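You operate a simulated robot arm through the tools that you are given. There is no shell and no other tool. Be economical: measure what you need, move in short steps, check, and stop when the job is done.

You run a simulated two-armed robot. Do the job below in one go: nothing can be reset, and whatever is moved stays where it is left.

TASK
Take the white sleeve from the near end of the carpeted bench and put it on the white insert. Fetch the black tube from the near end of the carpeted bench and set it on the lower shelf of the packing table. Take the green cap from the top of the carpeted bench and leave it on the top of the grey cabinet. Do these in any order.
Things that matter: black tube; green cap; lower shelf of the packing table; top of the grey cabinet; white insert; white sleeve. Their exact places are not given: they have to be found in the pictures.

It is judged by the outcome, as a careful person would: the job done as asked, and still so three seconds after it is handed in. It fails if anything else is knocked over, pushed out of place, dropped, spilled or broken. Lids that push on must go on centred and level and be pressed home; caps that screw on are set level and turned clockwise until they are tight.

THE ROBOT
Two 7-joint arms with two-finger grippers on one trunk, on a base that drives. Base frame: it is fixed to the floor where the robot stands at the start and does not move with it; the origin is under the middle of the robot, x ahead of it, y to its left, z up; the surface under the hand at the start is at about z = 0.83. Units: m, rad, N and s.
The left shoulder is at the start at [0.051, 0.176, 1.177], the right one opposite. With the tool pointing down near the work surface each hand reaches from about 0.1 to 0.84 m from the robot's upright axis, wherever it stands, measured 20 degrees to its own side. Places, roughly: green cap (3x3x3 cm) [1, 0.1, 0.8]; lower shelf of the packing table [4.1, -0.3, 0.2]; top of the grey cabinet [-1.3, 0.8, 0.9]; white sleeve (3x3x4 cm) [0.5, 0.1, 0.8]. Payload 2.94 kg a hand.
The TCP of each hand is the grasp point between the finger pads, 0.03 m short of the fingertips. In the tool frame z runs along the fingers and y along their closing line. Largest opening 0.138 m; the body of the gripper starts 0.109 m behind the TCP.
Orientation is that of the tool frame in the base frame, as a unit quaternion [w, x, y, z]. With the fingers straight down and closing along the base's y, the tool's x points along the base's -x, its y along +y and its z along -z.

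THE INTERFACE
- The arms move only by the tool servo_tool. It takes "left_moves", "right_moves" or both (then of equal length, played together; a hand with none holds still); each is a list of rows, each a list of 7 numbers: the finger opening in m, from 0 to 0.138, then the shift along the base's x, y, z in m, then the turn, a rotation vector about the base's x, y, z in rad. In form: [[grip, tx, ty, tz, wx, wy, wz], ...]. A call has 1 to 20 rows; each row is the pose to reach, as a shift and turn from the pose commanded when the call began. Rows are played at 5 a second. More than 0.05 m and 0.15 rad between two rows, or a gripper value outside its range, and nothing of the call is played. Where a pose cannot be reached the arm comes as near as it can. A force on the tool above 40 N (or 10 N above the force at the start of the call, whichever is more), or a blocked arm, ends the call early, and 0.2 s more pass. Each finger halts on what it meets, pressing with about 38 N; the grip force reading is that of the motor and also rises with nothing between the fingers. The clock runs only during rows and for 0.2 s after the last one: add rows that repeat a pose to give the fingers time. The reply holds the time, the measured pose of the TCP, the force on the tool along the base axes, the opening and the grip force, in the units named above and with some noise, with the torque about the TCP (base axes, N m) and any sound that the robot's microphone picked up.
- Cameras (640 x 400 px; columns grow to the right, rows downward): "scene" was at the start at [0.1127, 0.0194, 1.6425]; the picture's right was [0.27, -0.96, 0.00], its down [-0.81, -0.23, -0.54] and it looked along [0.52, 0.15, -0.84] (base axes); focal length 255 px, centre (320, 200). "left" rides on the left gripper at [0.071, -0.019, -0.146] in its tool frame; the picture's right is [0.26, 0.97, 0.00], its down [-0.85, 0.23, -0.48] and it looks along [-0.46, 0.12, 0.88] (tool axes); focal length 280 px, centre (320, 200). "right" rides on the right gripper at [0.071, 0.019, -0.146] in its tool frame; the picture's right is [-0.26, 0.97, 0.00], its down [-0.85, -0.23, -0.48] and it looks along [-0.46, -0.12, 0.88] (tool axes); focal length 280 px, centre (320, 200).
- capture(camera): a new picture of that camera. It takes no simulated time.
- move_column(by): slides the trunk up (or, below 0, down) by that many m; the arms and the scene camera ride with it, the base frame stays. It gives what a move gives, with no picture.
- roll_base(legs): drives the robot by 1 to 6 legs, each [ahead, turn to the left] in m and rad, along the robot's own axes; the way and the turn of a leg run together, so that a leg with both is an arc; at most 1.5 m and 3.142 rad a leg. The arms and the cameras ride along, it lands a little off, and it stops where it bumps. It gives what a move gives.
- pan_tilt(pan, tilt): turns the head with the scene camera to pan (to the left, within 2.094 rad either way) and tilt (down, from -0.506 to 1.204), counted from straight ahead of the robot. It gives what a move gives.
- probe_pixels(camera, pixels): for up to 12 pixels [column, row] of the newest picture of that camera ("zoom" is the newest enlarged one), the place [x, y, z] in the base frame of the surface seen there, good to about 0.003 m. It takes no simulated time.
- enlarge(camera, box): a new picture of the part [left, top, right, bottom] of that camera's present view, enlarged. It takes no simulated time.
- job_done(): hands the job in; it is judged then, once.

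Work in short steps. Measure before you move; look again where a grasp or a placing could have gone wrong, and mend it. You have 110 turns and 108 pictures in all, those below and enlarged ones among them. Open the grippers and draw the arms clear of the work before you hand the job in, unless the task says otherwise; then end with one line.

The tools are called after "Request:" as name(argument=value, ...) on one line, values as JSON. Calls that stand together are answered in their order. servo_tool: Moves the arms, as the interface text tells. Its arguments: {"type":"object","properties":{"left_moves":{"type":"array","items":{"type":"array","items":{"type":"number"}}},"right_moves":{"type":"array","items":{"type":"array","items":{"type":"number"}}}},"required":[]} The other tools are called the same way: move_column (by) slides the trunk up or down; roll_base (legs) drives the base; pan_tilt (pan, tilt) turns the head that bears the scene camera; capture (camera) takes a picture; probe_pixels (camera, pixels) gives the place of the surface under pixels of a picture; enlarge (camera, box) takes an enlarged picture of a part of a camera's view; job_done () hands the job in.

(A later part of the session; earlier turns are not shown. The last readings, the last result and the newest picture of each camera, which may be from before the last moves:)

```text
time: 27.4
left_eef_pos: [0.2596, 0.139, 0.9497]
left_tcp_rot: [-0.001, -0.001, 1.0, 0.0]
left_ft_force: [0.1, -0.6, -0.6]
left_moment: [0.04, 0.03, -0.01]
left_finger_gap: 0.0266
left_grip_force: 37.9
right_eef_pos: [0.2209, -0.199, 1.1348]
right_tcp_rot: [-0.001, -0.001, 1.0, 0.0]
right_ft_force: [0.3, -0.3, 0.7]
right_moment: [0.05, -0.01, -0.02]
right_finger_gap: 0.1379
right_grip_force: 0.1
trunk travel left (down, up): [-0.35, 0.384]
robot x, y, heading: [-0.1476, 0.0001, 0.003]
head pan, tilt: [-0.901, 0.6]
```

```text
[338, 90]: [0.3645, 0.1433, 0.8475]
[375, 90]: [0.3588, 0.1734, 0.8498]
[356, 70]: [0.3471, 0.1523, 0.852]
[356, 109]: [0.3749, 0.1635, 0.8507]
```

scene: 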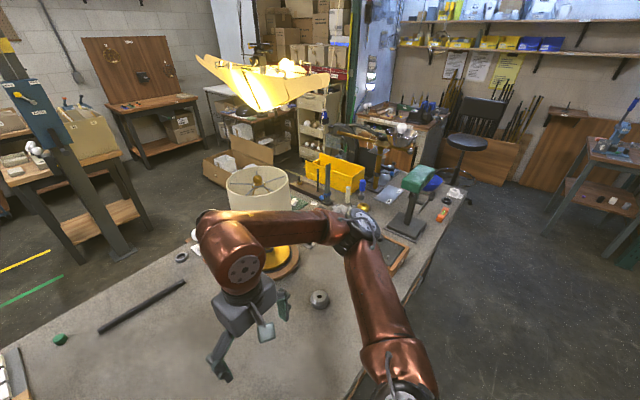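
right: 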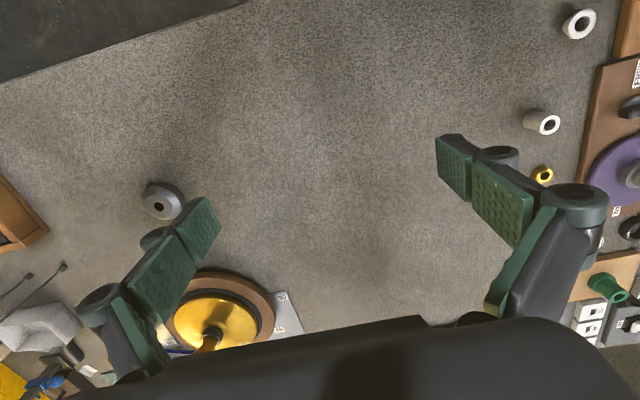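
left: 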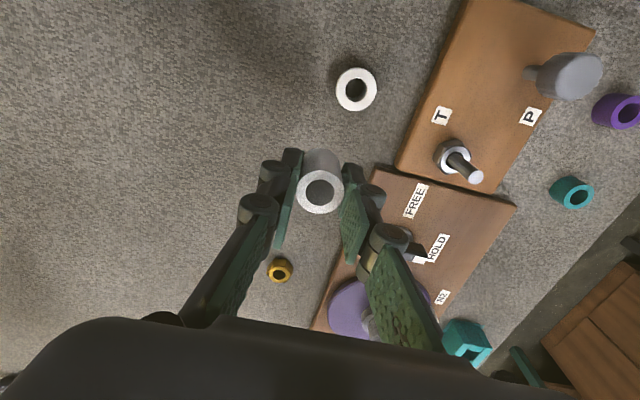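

Insert centre ≈ (0.361,0.158). I move the hand to x 0.32 first and look once more with the insert closer to image centre.

Request:
servo_tool(left_moves=[[0.01, 0.03, 0.01, 0, 0, 0, 0], [0.01, 0.05, 0.0185, 0, 0, 0, 0], [0.01, 0.05, 0.0185, 0, 0, 0, 0]])

Request:
capture(camera="left")

```text
time: 28.2
left_eef_pos: [0.3105, 0.1569, 0.9497]
left_tcp_rot: [0.0, -0.001, 1.0, 0.0]
left_ft_force: [-0.5, 0.2, 0.4]
left_moment: [0.01, 0.02, 0.0]
left_finger_gap: 0.0266
left_grip_force: 38.0
right_eef_pos: [0.2198, -0.1989, 1.1345]
right_tcp_rot: [-0.001, -0.001, 1.0, 0.001]
right_ft_force: [-0.9, -0.3, -0.3]
right_moment: [0.02, 0.0, -0.01]
right_finger_gap: 0.138
right_grip_force: 0.0
trunk travel left (down, up): [-0.35, 0.384]
robot x, y, heading: [-0.1538, 0.002, -0.004]
head pan, tilt: [-0.901, 0.6]
```

```text
63 pictures are left
```

left: 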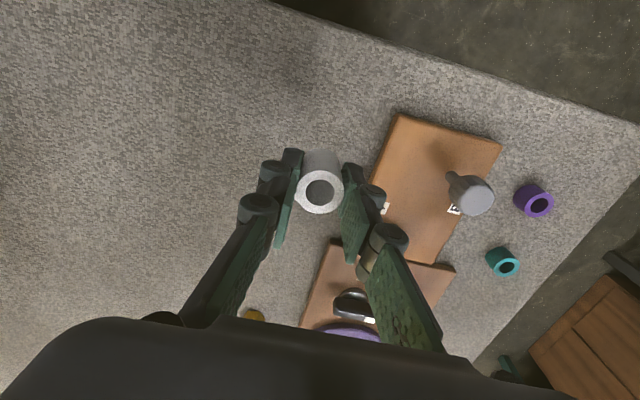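

The insert is hidden by the held sleeve now. I move to (0.3605,0.1575), lower to just above, and check with the scene camera.

Request:
servo_tool(left_moves=[[0.01, 0.03, 0, 0, 0, 0, 0], [0.01, 0.05, 0.0006, 0, 0, 0, 0], [0.01, 0.05, 0.0006, -0.03, 0, 0, 0], [0.01, 0.05, 0.0006, -0.048, 0, 0, 0], [0.01, 0.05, 0.0006, -0.048, 0, 0, 0]])

Request:
pan_tilt(pan=0.35, tilt=1.1)

Request:
capture(camera="scene")

Request:
capture(camera="right")

```text
time: 29.4
left_eef_pos: [0.3593, 0.1585, 0.9008]
left_tcp_rot: [-0.001, 0.0, 1.0, -0.001]
left_ft_force: [0.0, 0.2, -0.4]
left_moment: [0.02, 0.0, -0.02]
left_finger_gap: 0.0265
left_grip_force: 37.5
right_eef_pos: [0.2208, -0.1994, 1.135]
right_tcp_rot: [0.0, -0.001, 1.0, 0.001]
right_ft_force: [0.2, 0.3, 0.5]
right_moment: [0.01, 0.02, -0.01]
right_finger_gap: 0.138
right_grip_force: 0.0
trunk travel left (down, up): [-0.35, 0.384]
robot x, y, heading: [-0.151, 0.0003, -0.0]
head pan, tilt: [-0.901, 0.6]
```

```text
time: 30.8
left_eef_pos: [0.3597, 0.1597, 0.9011]
left_tcp_rot: [-0.001, -0.001, 1.0, 0.0]
left_ft_force: [0.2, 0.7, -0.8]
left_moment: [0.0, 0.02, -0.03]
left_finger_gap: 0.0264
left_grip_force: 38.4
right_eef_pos: [0.2216, -0.1976, 1.1348]
right_tcp_rot: [-0.002, -0.001, 1.0, 0.0]
right_ft_force: [-0.2, 1.3, -0.3]
right_moment: [0.0, -0.01, 0.02]
right_finger_gap: 0.1379
right_grip_force: 0.0
trunk travel left (down, up): [-0.35, 0.384]
robot x, y, heading: [-0.1456, 0.0026, -0.002]
head pan, tilt: [0.351, 1.1]
```

```text
62 pictures are left
```

scene: 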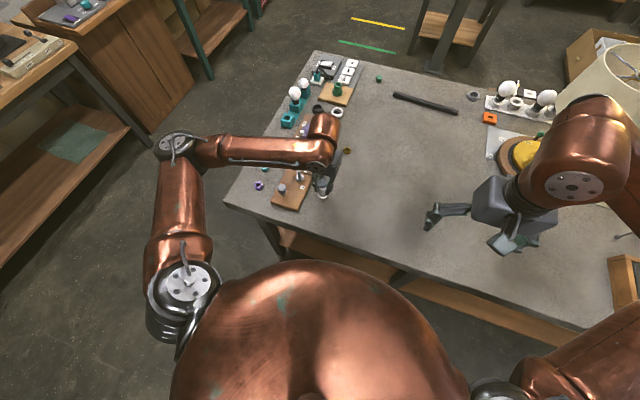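

```text
61 pictures are left
```

right: 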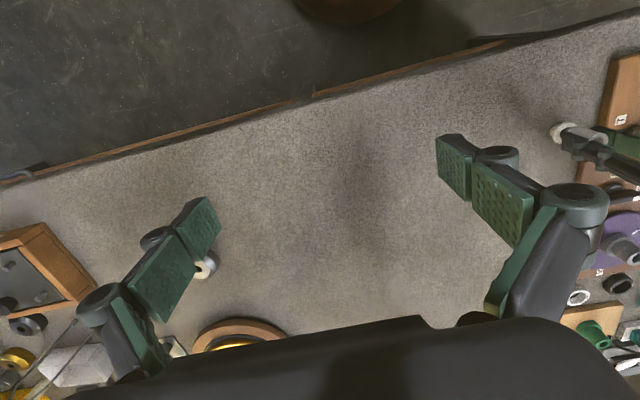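

I enlarge both views of the insert/sleeve gap.

Request:
enlarge(camera="scene", box=[290, 160, 360, 210])

Request:
enlarge(camera="right", box=[530, 100, 620, 165])

```text
8.00 times, centred on (325, 185) of scene
```

zoom: 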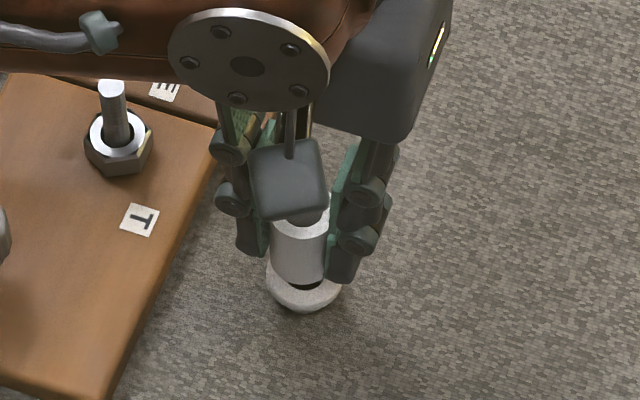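

```text
6.15 times, centred on (575, 132) of right
```

zoom: 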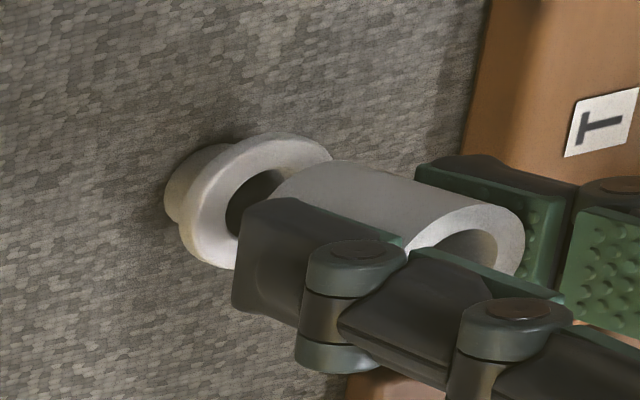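

The insert has a flange on top; the sleeve must sit centred on it. I probe visible flange edge and sleeve edge from scene zoom for offset.

Request:
enlarge(camera="scene", box=[313, 175, 341, 203])

Request:
probe_pixels(camera="scene", pixels=[[324, 197]])

```text
14.29 times, centred on (327, 189) of scene
```

zoom: 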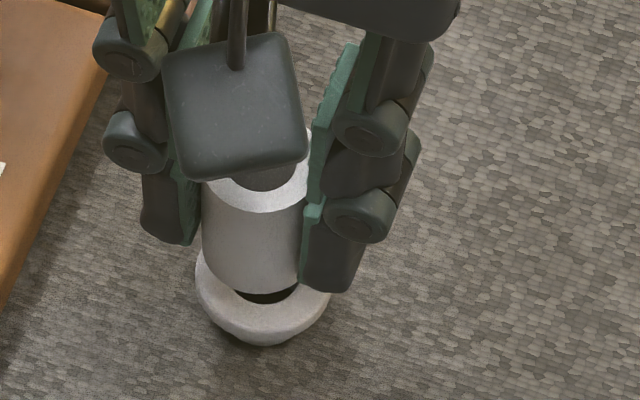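

```text
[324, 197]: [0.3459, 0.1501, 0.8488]
```

I probe edges in this zoom.

Request:
probe_pixels(camera="zoom", pixels=[[265, 330], [200, 272], [325, 302], [265, 285], [250, 262], [210, 240], [292, 265], [225, 320], [303, 325]])

```text
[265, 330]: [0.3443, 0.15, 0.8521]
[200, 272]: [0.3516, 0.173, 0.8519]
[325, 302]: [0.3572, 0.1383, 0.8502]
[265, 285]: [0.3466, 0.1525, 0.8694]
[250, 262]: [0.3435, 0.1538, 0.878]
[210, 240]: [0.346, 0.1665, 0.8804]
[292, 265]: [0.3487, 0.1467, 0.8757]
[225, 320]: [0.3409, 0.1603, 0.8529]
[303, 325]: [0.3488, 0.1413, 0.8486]
```

The sleeve is off from the flange centre by about (-1.5,+1.5) mm. I correct and lower in small steps to contact (~0.011 m).

Request:
servo_tool(left_moves=[[0.01, 0.0015, -0.0015, 0, 0, 0, 0], [0.01, 0.0015, -0.0015, -0.005, 0, 0, 0], [0.01, 0.0015, -0.0015, -0.008, 0, 0, 0], [0.01, 0.0015, -0.0015, -0.01, 0, 0, 0], [0.01, 0.0015, -0.0015, -0.011, 0, 0, 0]])

Request:
enlarge(camera="scene", box=[313, 175, 341, 203])

Request:
enlarge(camera="right", box=[530, 100, 620, 165])

```text
time: 32.0
left_eef_pos: [0.3639, 0.1575, 0.8897]
left_tcp_rot: [-0.001, -0.001, 1.0, 0.0]
left_ft_force: [0.2, 0.2, -0.3]
left_moment: [0.0, 0.01, 0.02]
left_finger_gap: 0.0266
left_grip_force: 38.0
right_eef_pos: [0.2202, -0.1992, 1.1352]
right_tcp_rot: [-0.001, -0.001, 1.0, 0.0]
right_ft_force: [0.5, -0.1, 0.6]
right_moment: [0.01, -0.01, 0.0]
right_finger_gap: 0.138
right_grip_force: 0.0
trunk travel left (down, up): [-0.35, 0.384]
robot x, y, heading: [-0.1476, 0.0002, -0.002]
head pan, tilt: [0.351, 1.1]
```

```text
14.29 times, centred on (327, 189) of scene
```

zoom: 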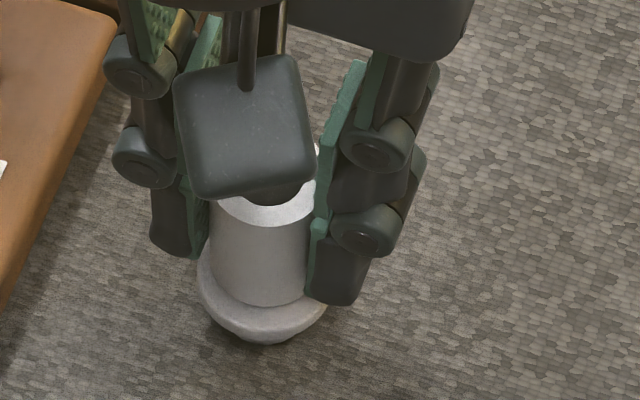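

```text
6.15 times, centred on (575, 132) of right
```

zoom: 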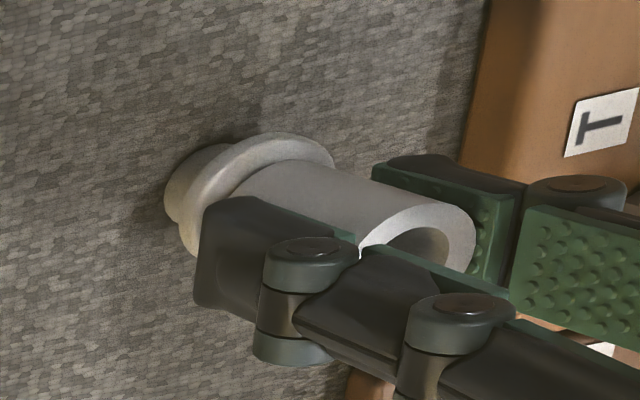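

The near margin looks slightly larger than the far one; I shift −2 mm x, −1 mm y and lower till contact.

Request:
servo_tool(left_moves=[[0.01, -0.002, -0.001, 0, 0, 0, 0], [0.01, -0.002, -0.001, -0.001, 0, 0, 0], [0.01, -0.002, -0.001, -0.002, 0, 0, 0]])

Request:
enlarge(camera="scene", box=[313, 175, 341, 203])

```text
time: 32.8
left_eef_pos: [0.3599, 0.1564, 0.8892]
left_tcp_rot: [-0.001, -0.001, 1.0, -0.001]
left_ft_force: [0.7, -0.3, -0.4]
left_moment: [-0.02, -0.03, -0.01]
left_finger_gap: 0.0265
left_grip_force: 37.6
right_eef_pos: [0.2209, -0.1993, 1.1345]
right_tcp_rot: [-0.001, -0.001, 1.0, 0.0]
right_ft_force: [0.4, -0.4, -0.4]
right_moment: [0.0, -0.01, -0.01]
right_finger_gap: 0.1383
right_grip_force: 0.0
trunk travel left (down, up): [-0.35, 0.384]
robot x, y, heading: [-0.1464, 0.0043, 0.002]
head pan, tilt: [0.351, 1.1]
```

```text
14.29 times, centred on (327, 189) of scene
```

zoom: 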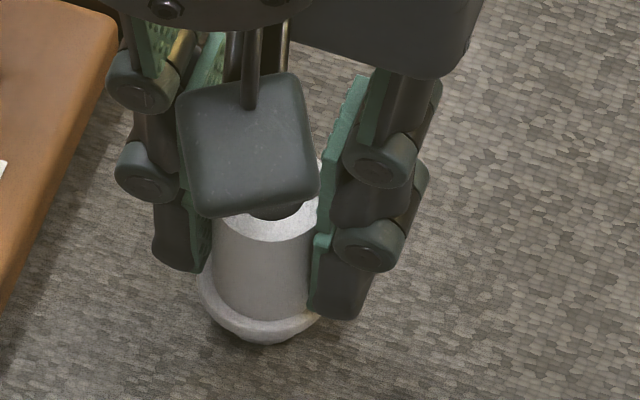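

Now margins are even. I lower in 1 mm steps to contact.

Request:
servo_tool(left_moves=[[0.01, 0, 0, -0.001, 0, 0, 0], [0.01, 0, 0, -0.002, 0, 0, 0], [0.01, 0, 0, -0.003, 0, 0, 0]])

```text
time: 33.6
left_eef_pos: [0.3592, 0.1571, 0.8879]
left_tcp_rot: [0.001, -0.001, 1.0, -0.001]
left_ft_force: [-2.8, 1.2, 13.7]
left_moment: [0.02, 0.15, 0.01]
left_finger_gap: 0.0263
left_grip_force: 38.2
right_eef_pos: [0.2178, -0.1996, 1.1347]
right_tcp_rot: [0.0, -0.001, 1.0, 0.0]
right_ft_force: [0.5, 0.1, -0.4]
right_moment: [-0.01, 0.01, 0.0]
right_finger_gap: 0.1379
right_grip_force: 0.0
trunk travel left (down, up): [-0.35, 0.384]
robot x, y, heading: [-0.1487, 0.0015, 0.004]
head pan, tilt: [0.351, 1.1]
```

Contact (13.7 N). I open gently to 0.06 and rise.

Request:
servo_tool(left_moves=[[0.03, 0, 0, 0.001, 0, 0, 0], [0.045, 0, 0, 0.001, 0, 0, 0], [0.06, 0, 0, 0.001, 0, 0, 0], [0.06, 0, 0, 0.001, 0, 0, 0], [0.06, 0, 0, 0.03, 0, 0, 0], [0.06, 0, 0, 0.07, 0, 0, 0], [0.06, 0, 0, 0.11, 0, 0, 0], [0.06, 0.04, 0, 0.15, 0, 0, 0]])

Request:
enlarge(camera="scene", box=[299, 165, 355, 203])

Request:
enlarge(camera="right", box=[530, 100, 620, 165])

```text
refused: row 8 steps farther than a row can; nothing moved
```

```text
10.53 times, centred on (327, 184) of scene
```

zoom: 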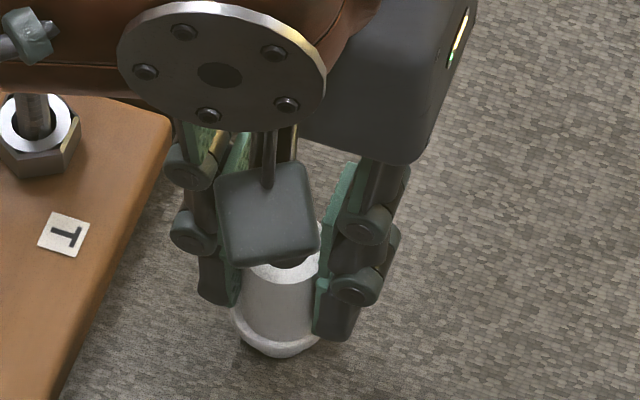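

```text
6.15 times, centred on (575, 132) of right
```

zoom: 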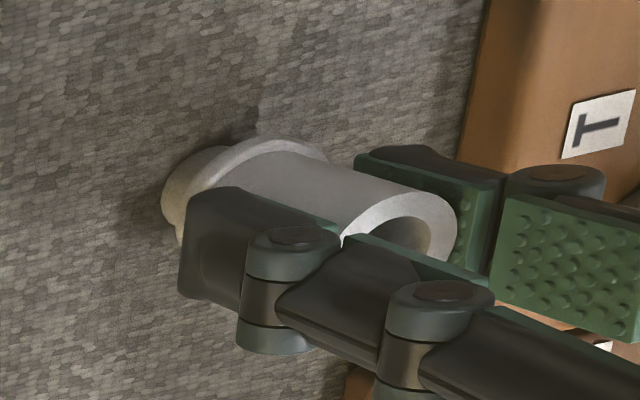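

Sits well centred. The last row was too long; I repeat with a shorter one.

Request:
servo_tool(left_moves=[[0.03, 0, 0, 0.001, 0, 0, 0], [0.045, 0, 0, 0.001, 0, 0, 0], [0.06, 0, 0, 0.001, 0, 0, 0], [0.06, 0, 0, 0.001, 0, 0, 0], [0.06, 0, 0, 0.03, 0, 0, 0], [0.06, 0, 0, 0.07, 0, 0, 0], [0.06, 0, 0, 0.11, 0, 0, 0], [0.06, 0, 0, 0.15, 0, 0, 0]])

Request:
enlarge(camera="scene", box=[299, 165, 355, 203])

Request:
enlarge(camera="right", box=[530, 100, 620, 165])

```text
time: 35.4
left_eef_pos: [0.3587, 0.1556, 1.036]
left_tcp_rot: [-0.001, -0.001, 1.0, 0.001]
left_ft_force: [0.3, -0.2, 0.0]
left_moment: [-0.02, 0.0, 0.02]
left_finger_gap: 0.0603
left_grip_force: 0.0
right_eef_pos: [0.2182, -0.1993, 1.1351]
right_tcp_rot: [0.001, -0.001, 1.0, -0.001]
right_ft_force: [0.6, -0.2, -0.8]
right_moment: [0.02, -0.03, -0.02]
right_finger_gap: 0.138
right_grip_force: 0.1
trunk travel left (down, up): [-0.35, 0.384]
robot x, y, heading: [-0.1475, -0.0021, -0.005]
head pan, tilt: [0.351, 1.1]
```

```text
10.53 times, centred on (327, 184) of scene
```

zoom: 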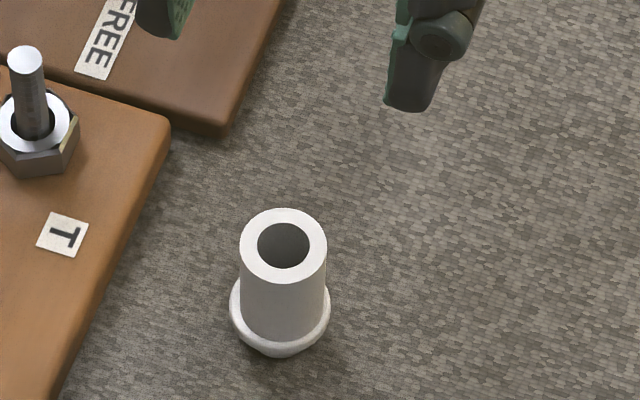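

```text
6.15 times, centred on (575, 132) of right
```

zoom: 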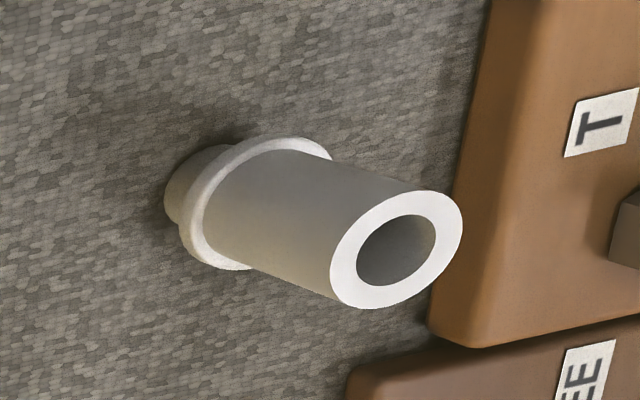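

The sleeve stands well centred on the insert. Next I plan to go round the bench's left end to its far side (cap and tube are near the far edge). I check the floor passage.

Request:
pan_tilt(pan=0.9, tilt=0.65)

Request:
capture(camera="scene")

```text
time: 36.4
left_eef_pos: [0.3601, 0.1562, 1.0349]
left_tcp_rot: [0.0, -0.001, 1.0, 0.0]
left_ft_force: [0.2, -0.7, -1.0]
left_moment: [0.05, -0.01, 0.02]
left_finger_gap: 0.0602
left_grip_force: 0.1
right_eef_pos: [0.2203, -0.1995, 1.1341]
right_tcp_rot: [-0.001, -0.001, 1.0, 0.0]
right_ft_force: [0.4, 0.8, 0.1]
right_moment: [0.0, 0.0, -0.01]
right_finger_gap: 0.138
right_grip_force: 0.0
trunk travel left (down, up): [-0.35, 0.384]
robot x, y, heading: [-0.1486, -0.0004, -0.002]
head pan, tilt: [0.901, 0.649]
```

```text
50 pictures are left
```

scene: 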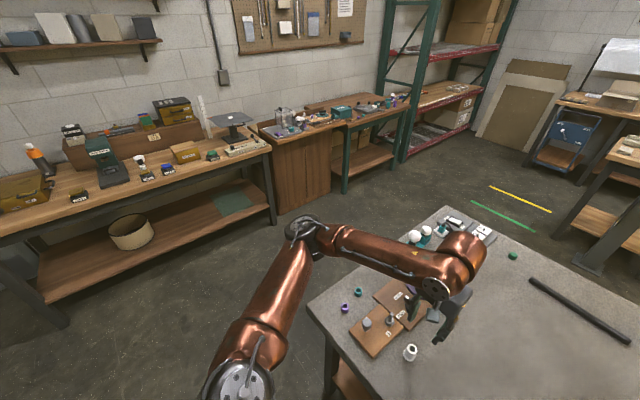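

I probe furniture edges and floor points for the route.

Request:
probe_pixels(camera="scene", pixels=[[280, 213], [343, 188], [400, 160], [277, 140], [412, 105], [312, 308], [448, 207], [470, 150], [535, 170], [550, 215], [590, 270], [575, 200]])

```text
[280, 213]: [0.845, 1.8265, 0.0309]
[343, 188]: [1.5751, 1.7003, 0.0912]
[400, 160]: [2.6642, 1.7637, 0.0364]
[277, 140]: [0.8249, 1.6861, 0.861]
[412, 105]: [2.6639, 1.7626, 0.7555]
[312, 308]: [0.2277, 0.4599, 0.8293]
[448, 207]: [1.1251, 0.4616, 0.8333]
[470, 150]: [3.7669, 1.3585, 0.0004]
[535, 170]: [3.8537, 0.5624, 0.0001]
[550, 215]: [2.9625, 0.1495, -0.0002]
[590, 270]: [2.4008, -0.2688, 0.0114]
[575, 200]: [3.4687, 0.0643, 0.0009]
```

Passage is 1.2 m wide (y 0.46–1.7). I raise the left hand, back up 0.25 m, and drive round via (−0.2,1.05), in one first leg set.

Request:
servo_tool(left_moves=[[0.06, -0.0, 0.01, 0.04, 0, 0, 0], [0.06, 0, 0.02, 0.08, 0, 0, 0], [0.06, 0, 0.03, 0.11, 0, 0, 0]])

Request:
roll_base(legs=[[-0.25, 0], [0, 1.383], [1.07, 0], [0, -1.383]])

```text
time: 37.2
left_eef_pos: [0.3603, 0.1883, 1.1468]
left_tcp_rot: [-0.001, -0.001, 1.0, -0.001]
left_ft_force: [-0.6, -0.5, 0.3]
left_moment: [-0.04, -0.02, -0.02]
left_finger_gap: 0.0599
left_grip_force: 0.1
right_eef_pos: [0.2197, -0.1989, 1.1351]
right_tcp_rot: [0.0, -0.001, 1.0, 0.0]
right_ft_force: [0.3, -0.3, 0.2]
right_moment: [-0.02, -0.02, -0.02]
right_finger_gap: 0.1381
right_grip_force: 0.0
trunk travel left (down, up): [-0.35, 0.384]
robot x, y, heading: [-0.1471, -0.0005, 0.003]
head pan, tilt: [0.901, 0.649]
```

```text
time: 51.0
left_eef_pos: [0.3101, 1.2446, 1.146]
left_tcp_rot: [-0.001, 0.003, 1.0, 0.0]
left_ft_force: [0.4, 0.3, 1.2]
left_moment: [0.02, -0.04, 0.0]
left_finger_gap: 0.0599
left_grip_force: 0.1
right_eef_pos: [0.1676, 0.8597, 1.1326]
right_tcp_rot: [-0.001, 0.003, 1.0, 0.0]
right_ft_force: [0.4, -0.3, -0.2]
right_moment: [0.01, 0.0, -0.03]
right_finger_gap: 0.138
right_grip_force: 0.1
trunk travel left (down, up): [-0.35, 0.384]
robot x, y, heading: [-0.2014, 1.0609, -0.007]
head pan, tilt: [0.901, 0.649]
```

Route is fine. Next: 1.9 m ahead to x≈1.7, turn right, drive to y≈−0.03, turn right again to face the bench.

Request:
roll_base(legs=[[0.95, 0.007], [0.95, 0], [0, -1.571], [1.08, 0], [0, -1.571]])

Request:
pan_tilt(pan=0, tilt=0.95)

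Request:
capture(camera="scene")

```text
time: 73.4
left_eef_pos: [1.1804, -0.2343, 1.1457]
left_tcp_rot: [0.001, 1.0, 0.004, 0.0]
left_ft_force: [-0.1, 0.5, -0.2]
left_moment: [-0.01, 0.01, 0.01]
left_finger_gap: 0.06
left_grip_force: 0.0
right_eef_pos: [1.3186, 0.1524, 1.1345]
right_tcp_rot: [0.0, 1.0, 0.003, 0.001]
right_ft_force: [1.0, 0.1, 0.0]
right_moment: [-0.02, -0.01, -0.01]
right_finger_gap: 0.138
right_grip_force: 0.0
trunk travel left (down, up): [-0.35, 0.384]
robot x, y, heading: [1.6863, -0.0478, -3.134]
head pan, tilt: [0.901, 0.649]
```

```text
time: 74.6
left_eef_pos: [1.1807, -0.2343, 1.145]
left_tcp_rot: [0.0, 1.0, 0.004, 0.001]
left_ft_force: [1.1, 0.3, -0.4]
left_moment: [0.02, -0.01, 0.0]
left_finger_gap: 0.0599
left_grip_force: 0.0
right_eef_pos: [1.3182, 0.1522, 1.1332]
right_tcp_rot: [0.0, 1.0, 0.004, 0.001]
right_ft_force: [1.2, 0.2, -0.3]
right_moment: [-0.03, -0.02, 0.0]
right_finger_gap: 0.1381
right_grip_force: 0.1
trunk travel left (down, up): [-0.35, 0.384]
robot x, y, heading: [1.6911, -0.0438, -3.132]
head pan, tilt: [0.0, 0.949]
```

```text
49 pictures are left
```

scene: 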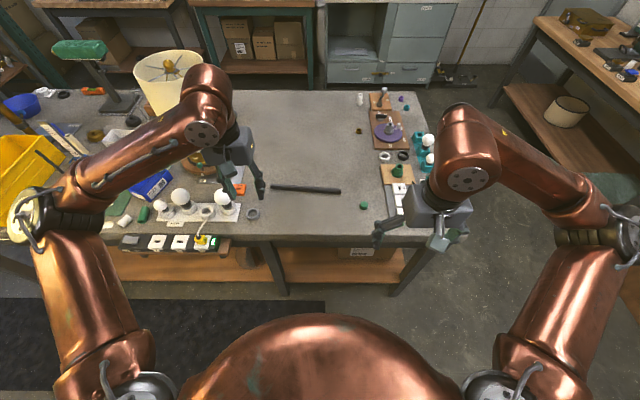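

Cap at (363,206), tube (271–341,187–192). I probe them.

Request:
probe_pixels(camera="scene", pixels=[[363, 203], [363, 208], [273, 186], [290, 188], [306, 189], [322, 190], [339, 192], [253, 213], [360, 205], [367, 205]])

Request:
capture(camera="right")

Request:
capture(camera="left")

```text
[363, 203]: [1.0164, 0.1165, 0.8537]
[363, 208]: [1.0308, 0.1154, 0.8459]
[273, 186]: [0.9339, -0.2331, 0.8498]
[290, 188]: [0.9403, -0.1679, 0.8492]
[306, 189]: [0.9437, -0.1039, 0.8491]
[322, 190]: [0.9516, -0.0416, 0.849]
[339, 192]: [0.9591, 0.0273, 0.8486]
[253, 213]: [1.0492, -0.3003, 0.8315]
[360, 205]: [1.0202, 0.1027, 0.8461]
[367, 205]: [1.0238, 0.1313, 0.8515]
```

```text
48 pictures are left
```

right: 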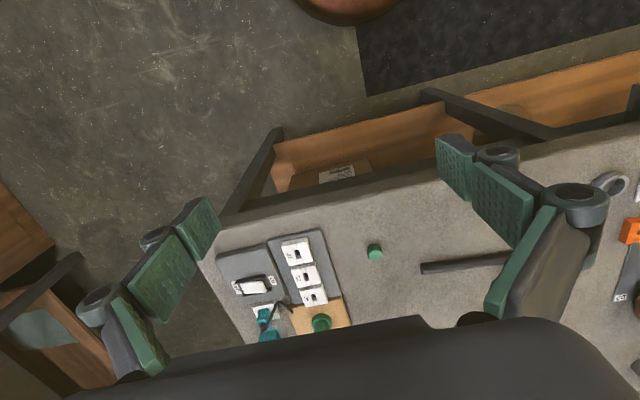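

```text
47 pictures are left
```

left: 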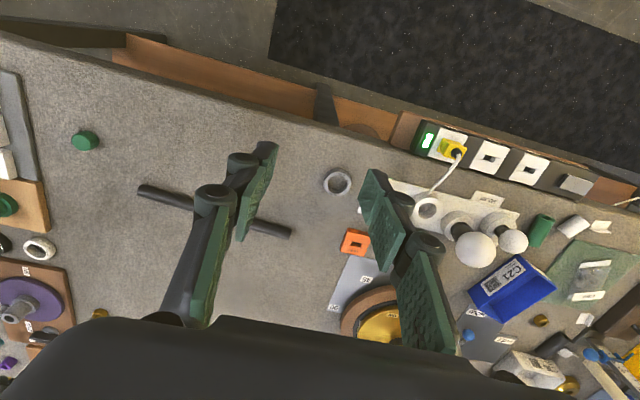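

Tube centre ≈ (0.940,−0.103), yaw 5.5° off y, Ø≈2 cm. I bring the left hand above it, turning +1.475 rad so the fingers close across it.

Request:
servo_tool(left_moves=[[0.06, -0.024, 0.013, -0.015, 0, 0, 0.1467], [0.06, -0.048, 0.026, -0.03, 0, 0, 0.2934], [0.06, -0.072, 0.039, -0.045, 0, 0, 0.44], [0.06, -0.096, 0.052, -0.06, 0, 0, 0.587], [0.06, -0.12, 0.066, -0.08, 0, 0, 0.733], [0.06, -0.144, 0.079, -0.1, 0, 0, 0.88], [0.06, -0.168, 0.092, -0.12, 0, 0, 1.027], [0.06, -0.192, 0.105, -0.14, 0, 0, 1.173], [0.06, -0.216, 0.118, -0.16, 0, 0, 1.32], [0.06, -0.24, 0.131, -0.18, 0, 0, 1.467], [0.06, -0.24, 0.131, -0.2, 0, 0, 1.467], [0.06, -0.24, 0.131, -0.2, 0, 0, 1.467]])

Request:
capture(camera="left")

```text
time: 77.2
left_eef_pos: [0.942, -0.1024, 0.9449]
left_tcp_rot: [0.001, 0.74, 0.672, 0.0]
left_ft_force: [0.3, -1.3, 0.5]
left_moment: [-0.03, 0.0, -0.02]
left_finger_gap: 0.06
left_grip_force: 0.1
right_eef_pos: [1.3192, 0.1536, 1.1334]
right_tcp_rot: [0.002, 1.0, 0.003, 0.002]
right_ft_force: [-0.1, 0.2, 0.3]
right_moment: [-0.01, 0.02, 0.01]
right_finger_gap: 0.138
right_grip_force: 0.0
trunk travel left (down, up): [-0.35, 0.384]
robot x, y, heading: [1.6897, -0.0451, -3.133]
head pan, tilt: [0.0, 0.949]
```

```text
46 pictures are left
```

left: 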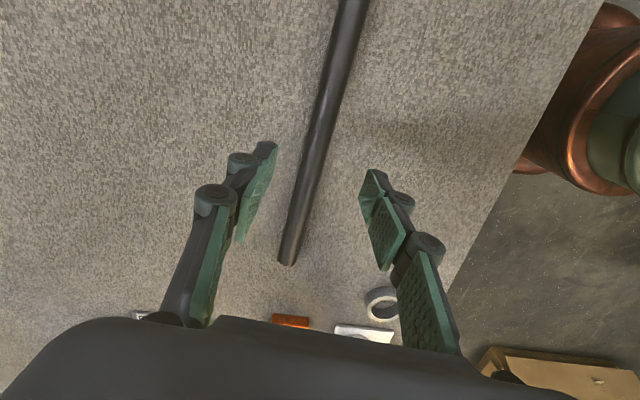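

Tube passes between the fingers, well aligned. I lower 0.083 m and close.

Request:
servo_tool(left_moves=[[0.06, 0, 0, -0.04, 0, 0, 0], [0.06, 0, 0, -0.07, 0, 0, 0], [0.06, 0, 0, -0.083, 0, 0, 0], [0.035, 0, 0, -0.083, 0, 0, 0], [0.015, 0, 0, -0.083, 0, 0, 0], [0.0, 0, 0, -0.083, 0, 0, 0], [0.0, 0, 0, -0.083, 0, 0, 0], [0.0, 0, 0, -0.083, 0, 0, 0]])

Request:
capture(camera="left")

```text
time: 79.0
left_eef_pos: [0.9413, -0.1014, 0.8613]
left_tcp_rot: [0.0, 0.74, 0.673, 0.0]
left_ft_force: [-0.2, 0.3, -0.6]
left_moment: [0.0, -0.01, -0.01]
left_finger_gap: 0.0193
left_grip_force: 38.2
right_eef_pos: [1.3183, 0.1536, 1.1337]
right_tcp_rot: [0.0, 1.0, 0.003, 0.001]
right_ft_force: [0.0, -0.3, 0.1]
right_moment: [0.0, 0.02, -0.01]
right_finger_gap: 0.1383
right_grip_force: 0.0
trunk travel left (down, up): [-0.35, 0.384]
robot x, y, heading: [1.6932, -0.0464, -3.135]
head pan, tilt: [0.0, 0.949]
```

```text
45 pictures are left
```

left: 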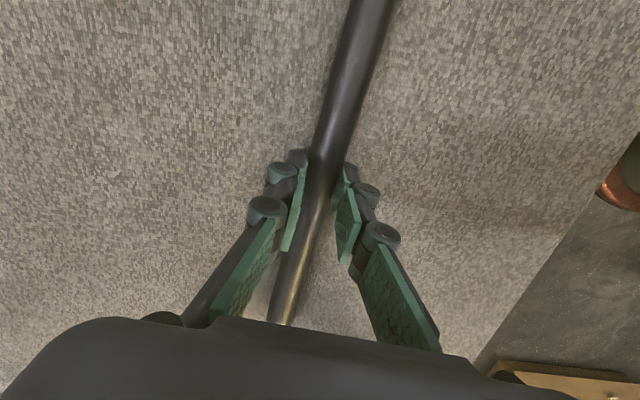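

Held (gap 0.019). I lift the tube and draw the left hand back, while the right hand goes over the cap (≈1.017,0.117).

Request:
servo_tool(left_moves=[[0, 0, 0, 0.04, 0, 0, 0], [0, 0, 0, 0.08, 0, 0, 0], [0, 0, 0, 0.12, 0, 0, 0], [0, 0, 0, 0.16, 0, 0, 0], [0, 0.01, -0.01, 0.2, 0, 0, 0], [0, 0.045, -0.03, 0.22, 0, 0, 0], [0, 0.08, -0.05, 0.24, 0, 0, 0], [0, 0.12, -0.07, 0.25, 0, 0, 0], [0, 0.16, -0.09, 0.25, 0, 0, 0], [0, 0.19, -0.11, 0.25, 0, 0, 0]], right_moves=[[0.138, 0, 0, 0, 0, 0, 0], [0.138, 0, 0, 0, 0, 0, 0], [0.13, -0.04, 0, 0, 0, 0, 0], [0.12, -0.085, -0.01, 0, 0, 0, 0], [0.11, -0.13, -0.02, 0, 0, 0, 0], [0.1, -0.175, -0.03, 0, 0, 0, 0], [0.09, -0.22, -0.036, -0.02, 0, 0, 0], [0.08, -0.26, -0.036, -0.05, 0, 0, 0], [0.07, -0.29, -0.036, -0.085, 0, 0, 0], [0.07, -0.302, -0.036, -0.13, 0, 0, 0]])

Request:
capture(camera="right")

```text
time: 81.2
left_eef_pos: [1.1314, -0.2134, 1.1113]
left_tcp_rot: [-0.001, 0.74, 0.672, 0.001]
left_ft_force: [0.5, -0.7, -1.3]
left_moment: [0.0, 0.01, 0.02]
left_finger_gap: 0.0192
left_grip_force: 38.2
right_eef_pos: [1.0161, 0.1142, 1.0059]
right_tcp_rot: [0.0, 1.0, 0.004, 0.0]
right_ft_force: [0.9, -0.7, 0.2]
right_moment: [0.01, -0.05, -0.03]
right_finger_gap: 0.0698
right_grip_force: 0.0
trunk travel left (down, up): [-0.35, 0.384]
robot x, y, heading: [1.6913, -0.0452, -3.134]
head pan, tilt: [0.0, 0.949]
```

```text
44 pictures are left
```

right: 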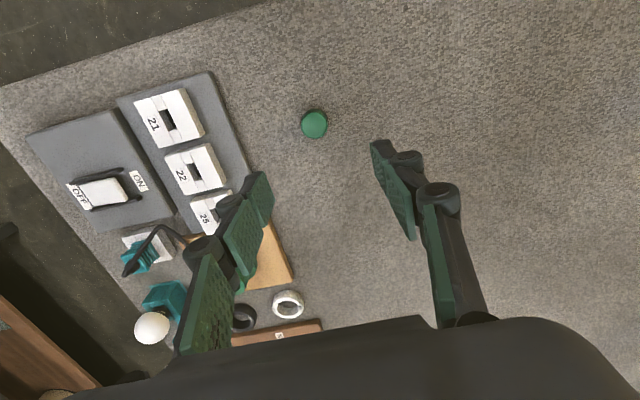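

I probe the cap rim for its centre and height.

Request:
probe_pixels(camera="right", pixels=[[303, 126], [327, 124], [314, 114], [315, 136], [315, 125], [308, 130], [320, 120]])

```text
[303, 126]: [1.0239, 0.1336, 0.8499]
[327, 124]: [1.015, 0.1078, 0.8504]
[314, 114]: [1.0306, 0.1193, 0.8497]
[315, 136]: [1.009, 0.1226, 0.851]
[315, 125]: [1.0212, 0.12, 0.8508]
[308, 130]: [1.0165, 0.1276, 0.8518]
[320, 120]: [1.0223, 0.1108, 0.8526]
```

Cap centre (1.0195,0.1205), top 0.851. I adjust, lower to TCP 0.863 and close.

Request:
servo_tool(right_moves=[[0.07, 0.0035, 0.006, -0.04, 0, 0, 0], [0.07, 0.0035, 0.006, -0.085, 0, 0, 0], [0.07, 0.0035, 0.006, -0.125, 0, 0, 0], [0.07, 0.0035, 0.006, -0.143, 0, 0, 0], [0.045, 0.0035, 0.006, -0.143, 0, 0, 0], [0.025, 0.0035, 0.006, -0.143, 0, 0, 0], [0.01, 0.0035, 0.006, -0.143, 0, 0, 0], [0.01, 0.0035, 0.006, -0.143, 0, 0, 0]])

Request:
capture(camera="right")

```text
time: 83.0
left_eef_pos: [1.131, -0.2112, 1.112]
left_tcp_rot: [0.0, 0.74, 0.673, 0.0]
left_ft_force: [0.1, -0.1, -1.5]
left_moment: [0.0, 0.02, -0.01]
left_finger_gap: 0.0192
left_grip_force: 38.6
right_eef_pos: [1.0206, 0.1209, 0.8591]
right_tcp_rot: [0.0, 1.0, 0.004, 0.0]
right_ft_force: [-0.5, 0.6, 0.7]
right_moment: [0.01, 0.07, 0.04]
right_finger_gap: 0.0282
right_grip_force: 35.5
trunk travel left (down, up): [-0.35, 0.384]
robot x, y, heading: [1.6907, -0.048, -3.139]
head pan, tilt: [0.0, 0.949]
```

```text
43 pictures are left
```

right: 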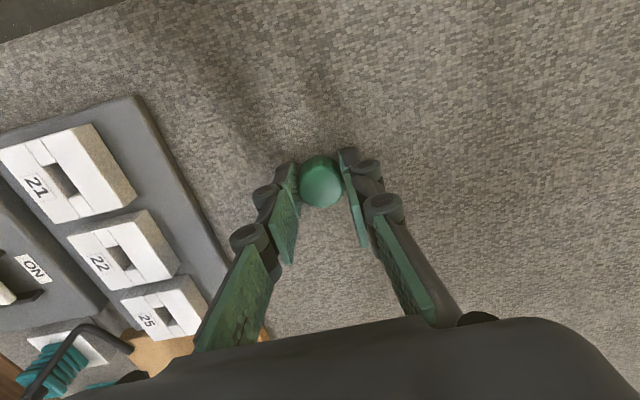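

The cap is gripped (gap 0.028). I lift and draw back the right hand.

Request:
servo_tool(right_moves=[[0.01, 0, 0, 0.0, 0, 0, 0], [0.01, 0, 0, 0.04, 0, 0, 0], [0.01, 0, 0, 0.08, 0, 0, 0], [0.01, 0, 0, 0.12, 0, 0, 0], [0.01, 0, 0, 0.16, 0, 0, 0], [0.01, 0, 0, 0.2, 0, 0, 0], [0.01, 0.04, 0, 0.22, 0, 0, 0], [0.01, 0.08, 0, 0.24, 0, 0, 0], [0.01, 0.12, 0, 0.25, 0, 0, 0], [0.01, 0.16, 0, 0.25, 0, 0, 0], [0.01, 0.2, 0.0, 0.25, 0, 0, 0], [0.01, 0.24, 0.0, 0.25, 0, 0, 0]], left_moves=[[0, 0, 0, 0, 0, 0, 0], [0, 0.02, 0, 0, 0, 0, 0], [0, 0.04, 0, 0, 0, 0, 0], [0, 0.06, 0, 0, 0, 0, 0], [0, 0.08, 0, 0, 0, 0, 0], [0, 0.1, 0, 0, 0, 0, 0], [0, 0.1, 0, 0, 0, 0, 0], [0, 0.1, 0, 0, 0, 0, 0], [0, 0.1, 0, 0, 0, 0, 0], [0, 0.1, 0, 0, 0, 0, 0], [0, 0.1, 0, 0, 0, 0, 0], [0, 0.1, 0, 0, 0, 0, 0]])

Request:
pan_tilt(pan=0, tilt=0.7)

Request:
capture(camera="scene")

```text
time: 85.6
left_eef_pos: [1.2322, -0.2136, 1.1121]
left_tcp_rot: [-0.001, 0.74, 0.672, 0.001]
left_ft_force: [-0.4, 0.2, -0.9]
left_moment: [0.0, 0.01, 0.0]
left_finger_gap: 0.0194
left_grip_force: 37.3
right_eef_pos: [1.2589, 0.1197, 1.1119]
right_tcp_rot: [-0.001, 1.0, 0.003, 0.0]
right_ft_force: [0.3, -0.3, -0.1]
right_moment: [0.02, 0.01, -0.05]
right_finger_gap: 0.028
right_grip_force: 38.1
trunk travel left (down, up): [-0.35, 0.384]
robot x, y, heading: [1.6932, -0.0475, -3.132]
head pan, tilt: [0.0, 0.949]
```

```text
time: 86.3
left_eef_pos: [1.2315, -0.2132, 1.1129]
left_tcp_rot: [0.0, 0.74, 0.672, 0.001]
left_ft_force: [-0.1, 0.0, -1.2]
left_moment: [-0.02, -0.01, 0.0]
left_finger_gap: 0.0192
left_grip_force: 37.4
right_eef_pos: [1.2575, 0.1206, 1.1118]
right_tcp_rot: [0.0, 1.0, 0.002, 0.001]
right_ft_force: [-0.2, 0.4, -0.1]
right_moment: [0.01, -0.01, 0.02]
right_finger_gap: 0.028
right_grip_force: 38.1
trunk travel left (down, up): [-0.35, 0.384]
robot x, y, heading: [1.6884, -0.0498, -3.132]
head pan, tilt: [0.0, 0.7]
```

```text
42 pictures are left
```

scene: 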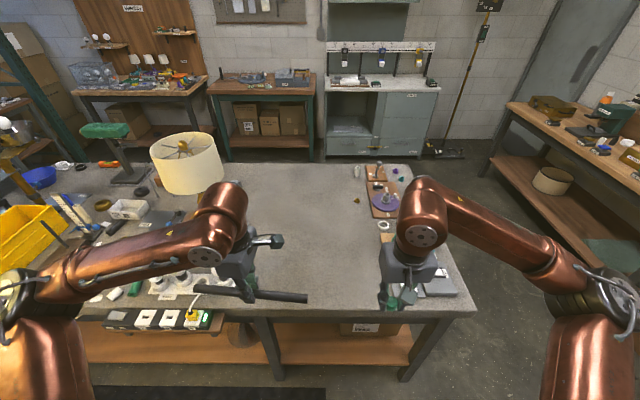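

Both held. From here I probe the cabinet top (front edge around (375,88)) for later.

Request:
probe_pixels(camera="scene", pixels=[[333, 90], [375, 90], [438, 90], [405, 84], [432, 82], [350, 83], [385, 86], [402, 80], [330, 155], [433, 155]])

Request:
pan_tilt(pan=2.09, tilt=0.5)

Request:
capture(camera="scene")

```text
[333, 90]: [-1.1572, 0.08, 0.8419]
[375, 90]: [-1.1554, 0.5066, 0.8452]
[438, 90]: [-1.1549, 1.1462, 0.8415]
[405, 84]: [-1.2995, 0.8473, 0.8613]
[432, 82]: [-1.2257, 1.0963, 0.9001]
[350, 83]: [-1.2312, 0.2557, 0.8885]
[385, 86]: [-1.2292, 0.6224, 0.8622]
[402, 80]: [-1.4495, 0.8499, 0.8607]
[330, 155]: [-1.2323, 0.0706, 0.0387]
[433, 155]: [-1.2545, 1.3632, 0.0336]
```

```text
time: 88.3
left_eef_pos: [1.2317, -0.2152, 1.1111]
left_tcp_rot: [-0.001, 0.74, 0.672, 0.001]
left_ft_force: [0.3, -0.2, -0.9]
left_moment: [-0.02, -0.02, 0.02]
left_finger_gap: 0.0192
left_grip_force: 38.2
right_eef_pos: [1.2569, 0.1213, 1.1121]
right_tcp_rot: [0.0, 1.0, 0.004, 0.001]
right_ft_force: [-0.1, 0.2, -0.4]
right_moment: [0.02, 0.04, -0.01]
right_finger_gap: 0.028
right_grip_force: 38.4
trunk travel left (down, up): [-0.35, 0.384]
robot x, y, heading: [1.6871, -0.0474, -3.135]
head pan, tilt: [2.089, 0.499]
```

```text
41 pictures are left
```

scene: 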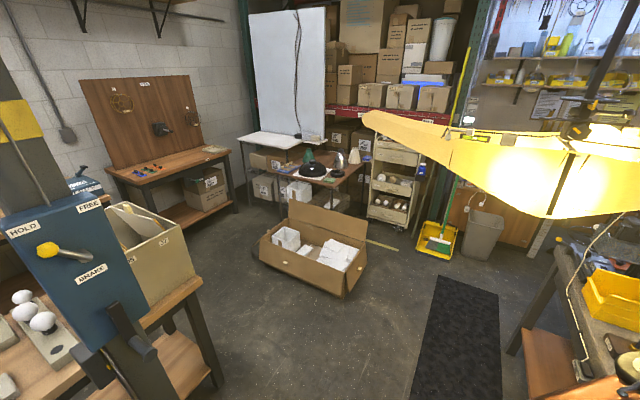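

Cabinet: top z≈0.861, front edge x≈−1.155; spot (−1.3,0.85) free. Now turn right to face +y, go 0.75 m, then face +x to view the packing table.

Request:
roll_base(legs=[[0, -1.578], [0.75, 0], [0, -1.571]])

Request:
pan_tilt(pan=-0.3, tilt=0.45)

Request:
capture(camera="scene")

```text
time: 99.9
left_eef_pos: [2.1356, 0.8719, 1.1123]
left_tcp_rot: [0.0, -0.681, 0.732, 0.0]
left_ft_force: [-0.1, 0.6, -0.9]
left_moment: [0.02, 0.01, -0.03]
left_finger_gap: 0.0191
left_grip_force: 38.7
right_eef_pos: [2.1174, 0.537, 1.1118]
right_tcp_rot: [-0.001, -0.015, 1.0, 0.0]
right_ft_force: [-0.1, -0.1, -0.8]
right_moment: [0.0, -0.01, 0.02]
right_finger_gap: 0.0278
right_grip_force: 38.4
trunk travel left (down, up): [-0.35, 0.384]
robot x, y, heading: [1.6813, 0.6934, 0.026]
head pan, tilt: [2.089, 0.499]
```

```text
time: 102.1
left_eef_pos: [2.1346, 0.8713, 1.1127]
left_tcp_rot: [-0.001, -0.681, 0.732, -0.001]
left_ft_force: [-0.8, 1.0, -0.9]
left_moment: [-0.03, -0.03, -0.01]
left_finger_gap: 0.0192
left_grip_force: 38.4
right_eef_pos: [2.1169, 0.5367, 1.1121]
right_tcp_rot: [0.0, -0.016, 1.0, 0.0]
right_ft_force: [0.8, -0.3, -0.3]
right_moment: [-0.01, 0.0, -0.02]
right_finger_gap: 0.0279
right_grip_force: 38.0
trunk travel left (down, up): [-0.35, 0.384]
robot x, y, heading: [1.6814, 0.6938, 0.03]
head pan, tilt: [-0.3, 0.45]
```

```text
40 pictures are left
```

scene: 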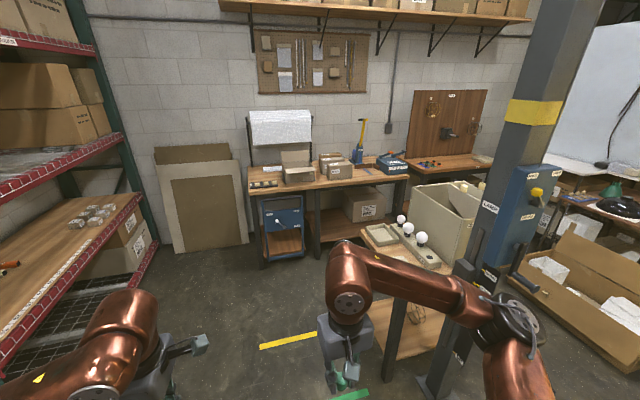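

Request:
enlarge(camera="scene", box=[240, 140, 440, 270])

Request:
probe_pixels(camera="zoom", pixels=[[60, 360], [240, 335], [245, 260], [310, 280], [320, 310], [370, 290], [460, 245], [240, 150], [480, 150], [400, 255], [65, 170], [530, 160]])

```text
3.08 times, centred on (340, 205) of scene
```

zoom: 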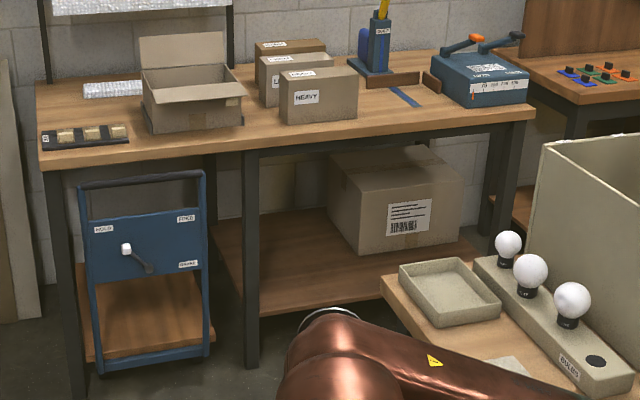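

```text
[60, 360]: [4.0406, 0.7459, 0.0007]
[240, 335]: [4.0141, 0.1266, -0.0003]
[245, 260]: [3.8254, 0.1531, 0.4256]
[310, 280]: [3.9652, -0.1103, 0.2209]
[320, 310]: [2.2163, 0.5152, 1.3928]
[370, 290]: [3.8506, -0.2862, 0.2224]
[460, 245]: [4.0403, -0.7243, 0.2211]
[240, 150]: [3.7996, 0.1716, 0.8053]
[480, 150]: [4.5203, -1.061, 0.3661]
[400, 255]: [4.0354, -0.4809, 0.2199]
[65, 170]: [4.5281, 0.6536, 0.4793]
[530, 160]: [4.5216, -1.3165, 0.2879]
```

The free shelf area is y 0.1…−0.3 (z≈0.221), left of the box; tabletop front edge x≈3.80. I probe table 2's edges to choose where to stand.

Request:
probe_pixels(camera="zoom", pixels=[[384, 284], [395, 277], [440, 322], [500, 300], [483, 258], [480, 340], [555, 150], [545, 245], [90, 365], [205, 355], [80, 185], [205, 180]])

Request:
probe_pixels(camera="scene", pixels=[[362, 232], [378, 330], [392, 355], [428, 385], [450, 320], [330, 260]])

```text
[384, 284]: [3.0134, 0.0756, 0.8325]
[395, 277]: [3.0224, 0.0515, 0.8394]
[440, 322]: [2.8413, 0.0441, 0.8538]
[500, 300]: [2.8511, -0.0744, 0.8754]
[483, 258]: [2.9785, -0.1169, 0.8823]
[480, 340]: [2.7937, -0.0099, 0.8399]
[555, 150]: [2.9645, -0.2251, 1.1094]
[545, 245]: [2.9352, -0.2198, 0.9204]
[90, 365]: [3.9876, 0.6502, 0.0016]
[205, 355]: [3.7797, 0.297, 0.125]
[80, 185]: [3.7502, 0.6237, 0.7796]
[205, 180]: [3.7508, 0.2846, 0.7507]
```

```text
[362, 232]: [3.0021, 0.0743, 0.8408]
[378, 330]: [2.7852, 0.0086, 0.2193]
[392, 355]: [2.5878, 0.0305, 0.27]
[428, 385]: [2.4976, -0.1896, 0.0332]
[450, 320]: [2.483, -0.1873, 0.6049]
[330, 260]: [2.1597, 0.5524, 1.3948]
```

I probe my own elbows to know the width of the arms before entering the 0.77 m gap between table 2 (edge x≈3.03) and the packing table (3.80).

Request:
probe_pixels(camera="scene", pixels=[[480, 300], [510, 330], [530, 350], [500, 365], [160, 300], [120, 305], [60, 350], [350, 300], [540, 395]])

Request:
pan_tilt(pan=0, tilt=1.0)

Request:
capture(camera="scene")

```text
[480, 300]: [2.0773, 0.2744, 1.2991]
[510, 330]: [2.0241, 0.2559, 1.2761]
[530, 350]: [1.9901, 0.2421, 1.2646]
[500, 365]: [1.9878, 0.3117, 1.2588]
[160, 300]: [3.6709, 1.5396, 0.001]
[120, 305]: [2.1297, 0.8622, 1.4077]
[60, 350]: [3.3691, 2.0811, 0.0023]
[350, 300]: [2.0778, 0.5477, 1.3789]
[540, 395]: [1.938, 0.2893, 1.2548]
```

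```text
time: 103.1
left_eef_pos: [2.1351, 0.8722, 1.1115]
left_tcp_rot: [0.0, -0.681, 0.733, -0.001]
left_ft_force: [-0.4, -0.1, -1.5]
left_moment: [0.03, 0.03, -0.04]
left_finger_gap: 0.0191
left_grip_force: 38.1
right_eef_pos: [2.1153, 0.5367, 1.1103]
right_tcp_rot: [-0.001, -0.016, 1.0, 0.0]
right_ft_force: [0.3, -0.2, -0.4]
right_moment: [0.0, 0.01, 0.01]
right_finger_gap: 0.0277
right_grip_force: 37.7
trunk travel left (down, up): [-0.35, 0.384]
robot x, y, heading: [1.6798, 0.689, 0.034]
head pan, tilt: [0.0, 1.0]
```

```text
38 pictures are left
```

scene: 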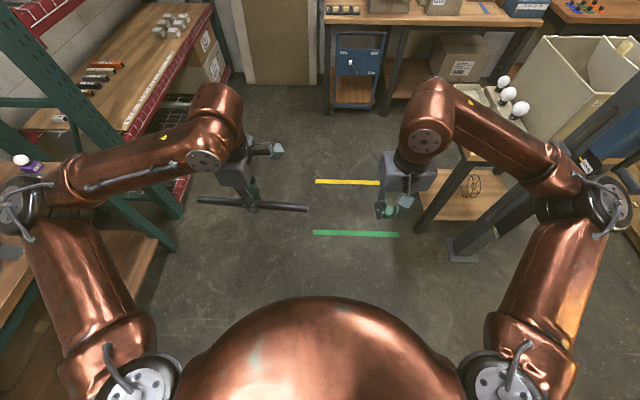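

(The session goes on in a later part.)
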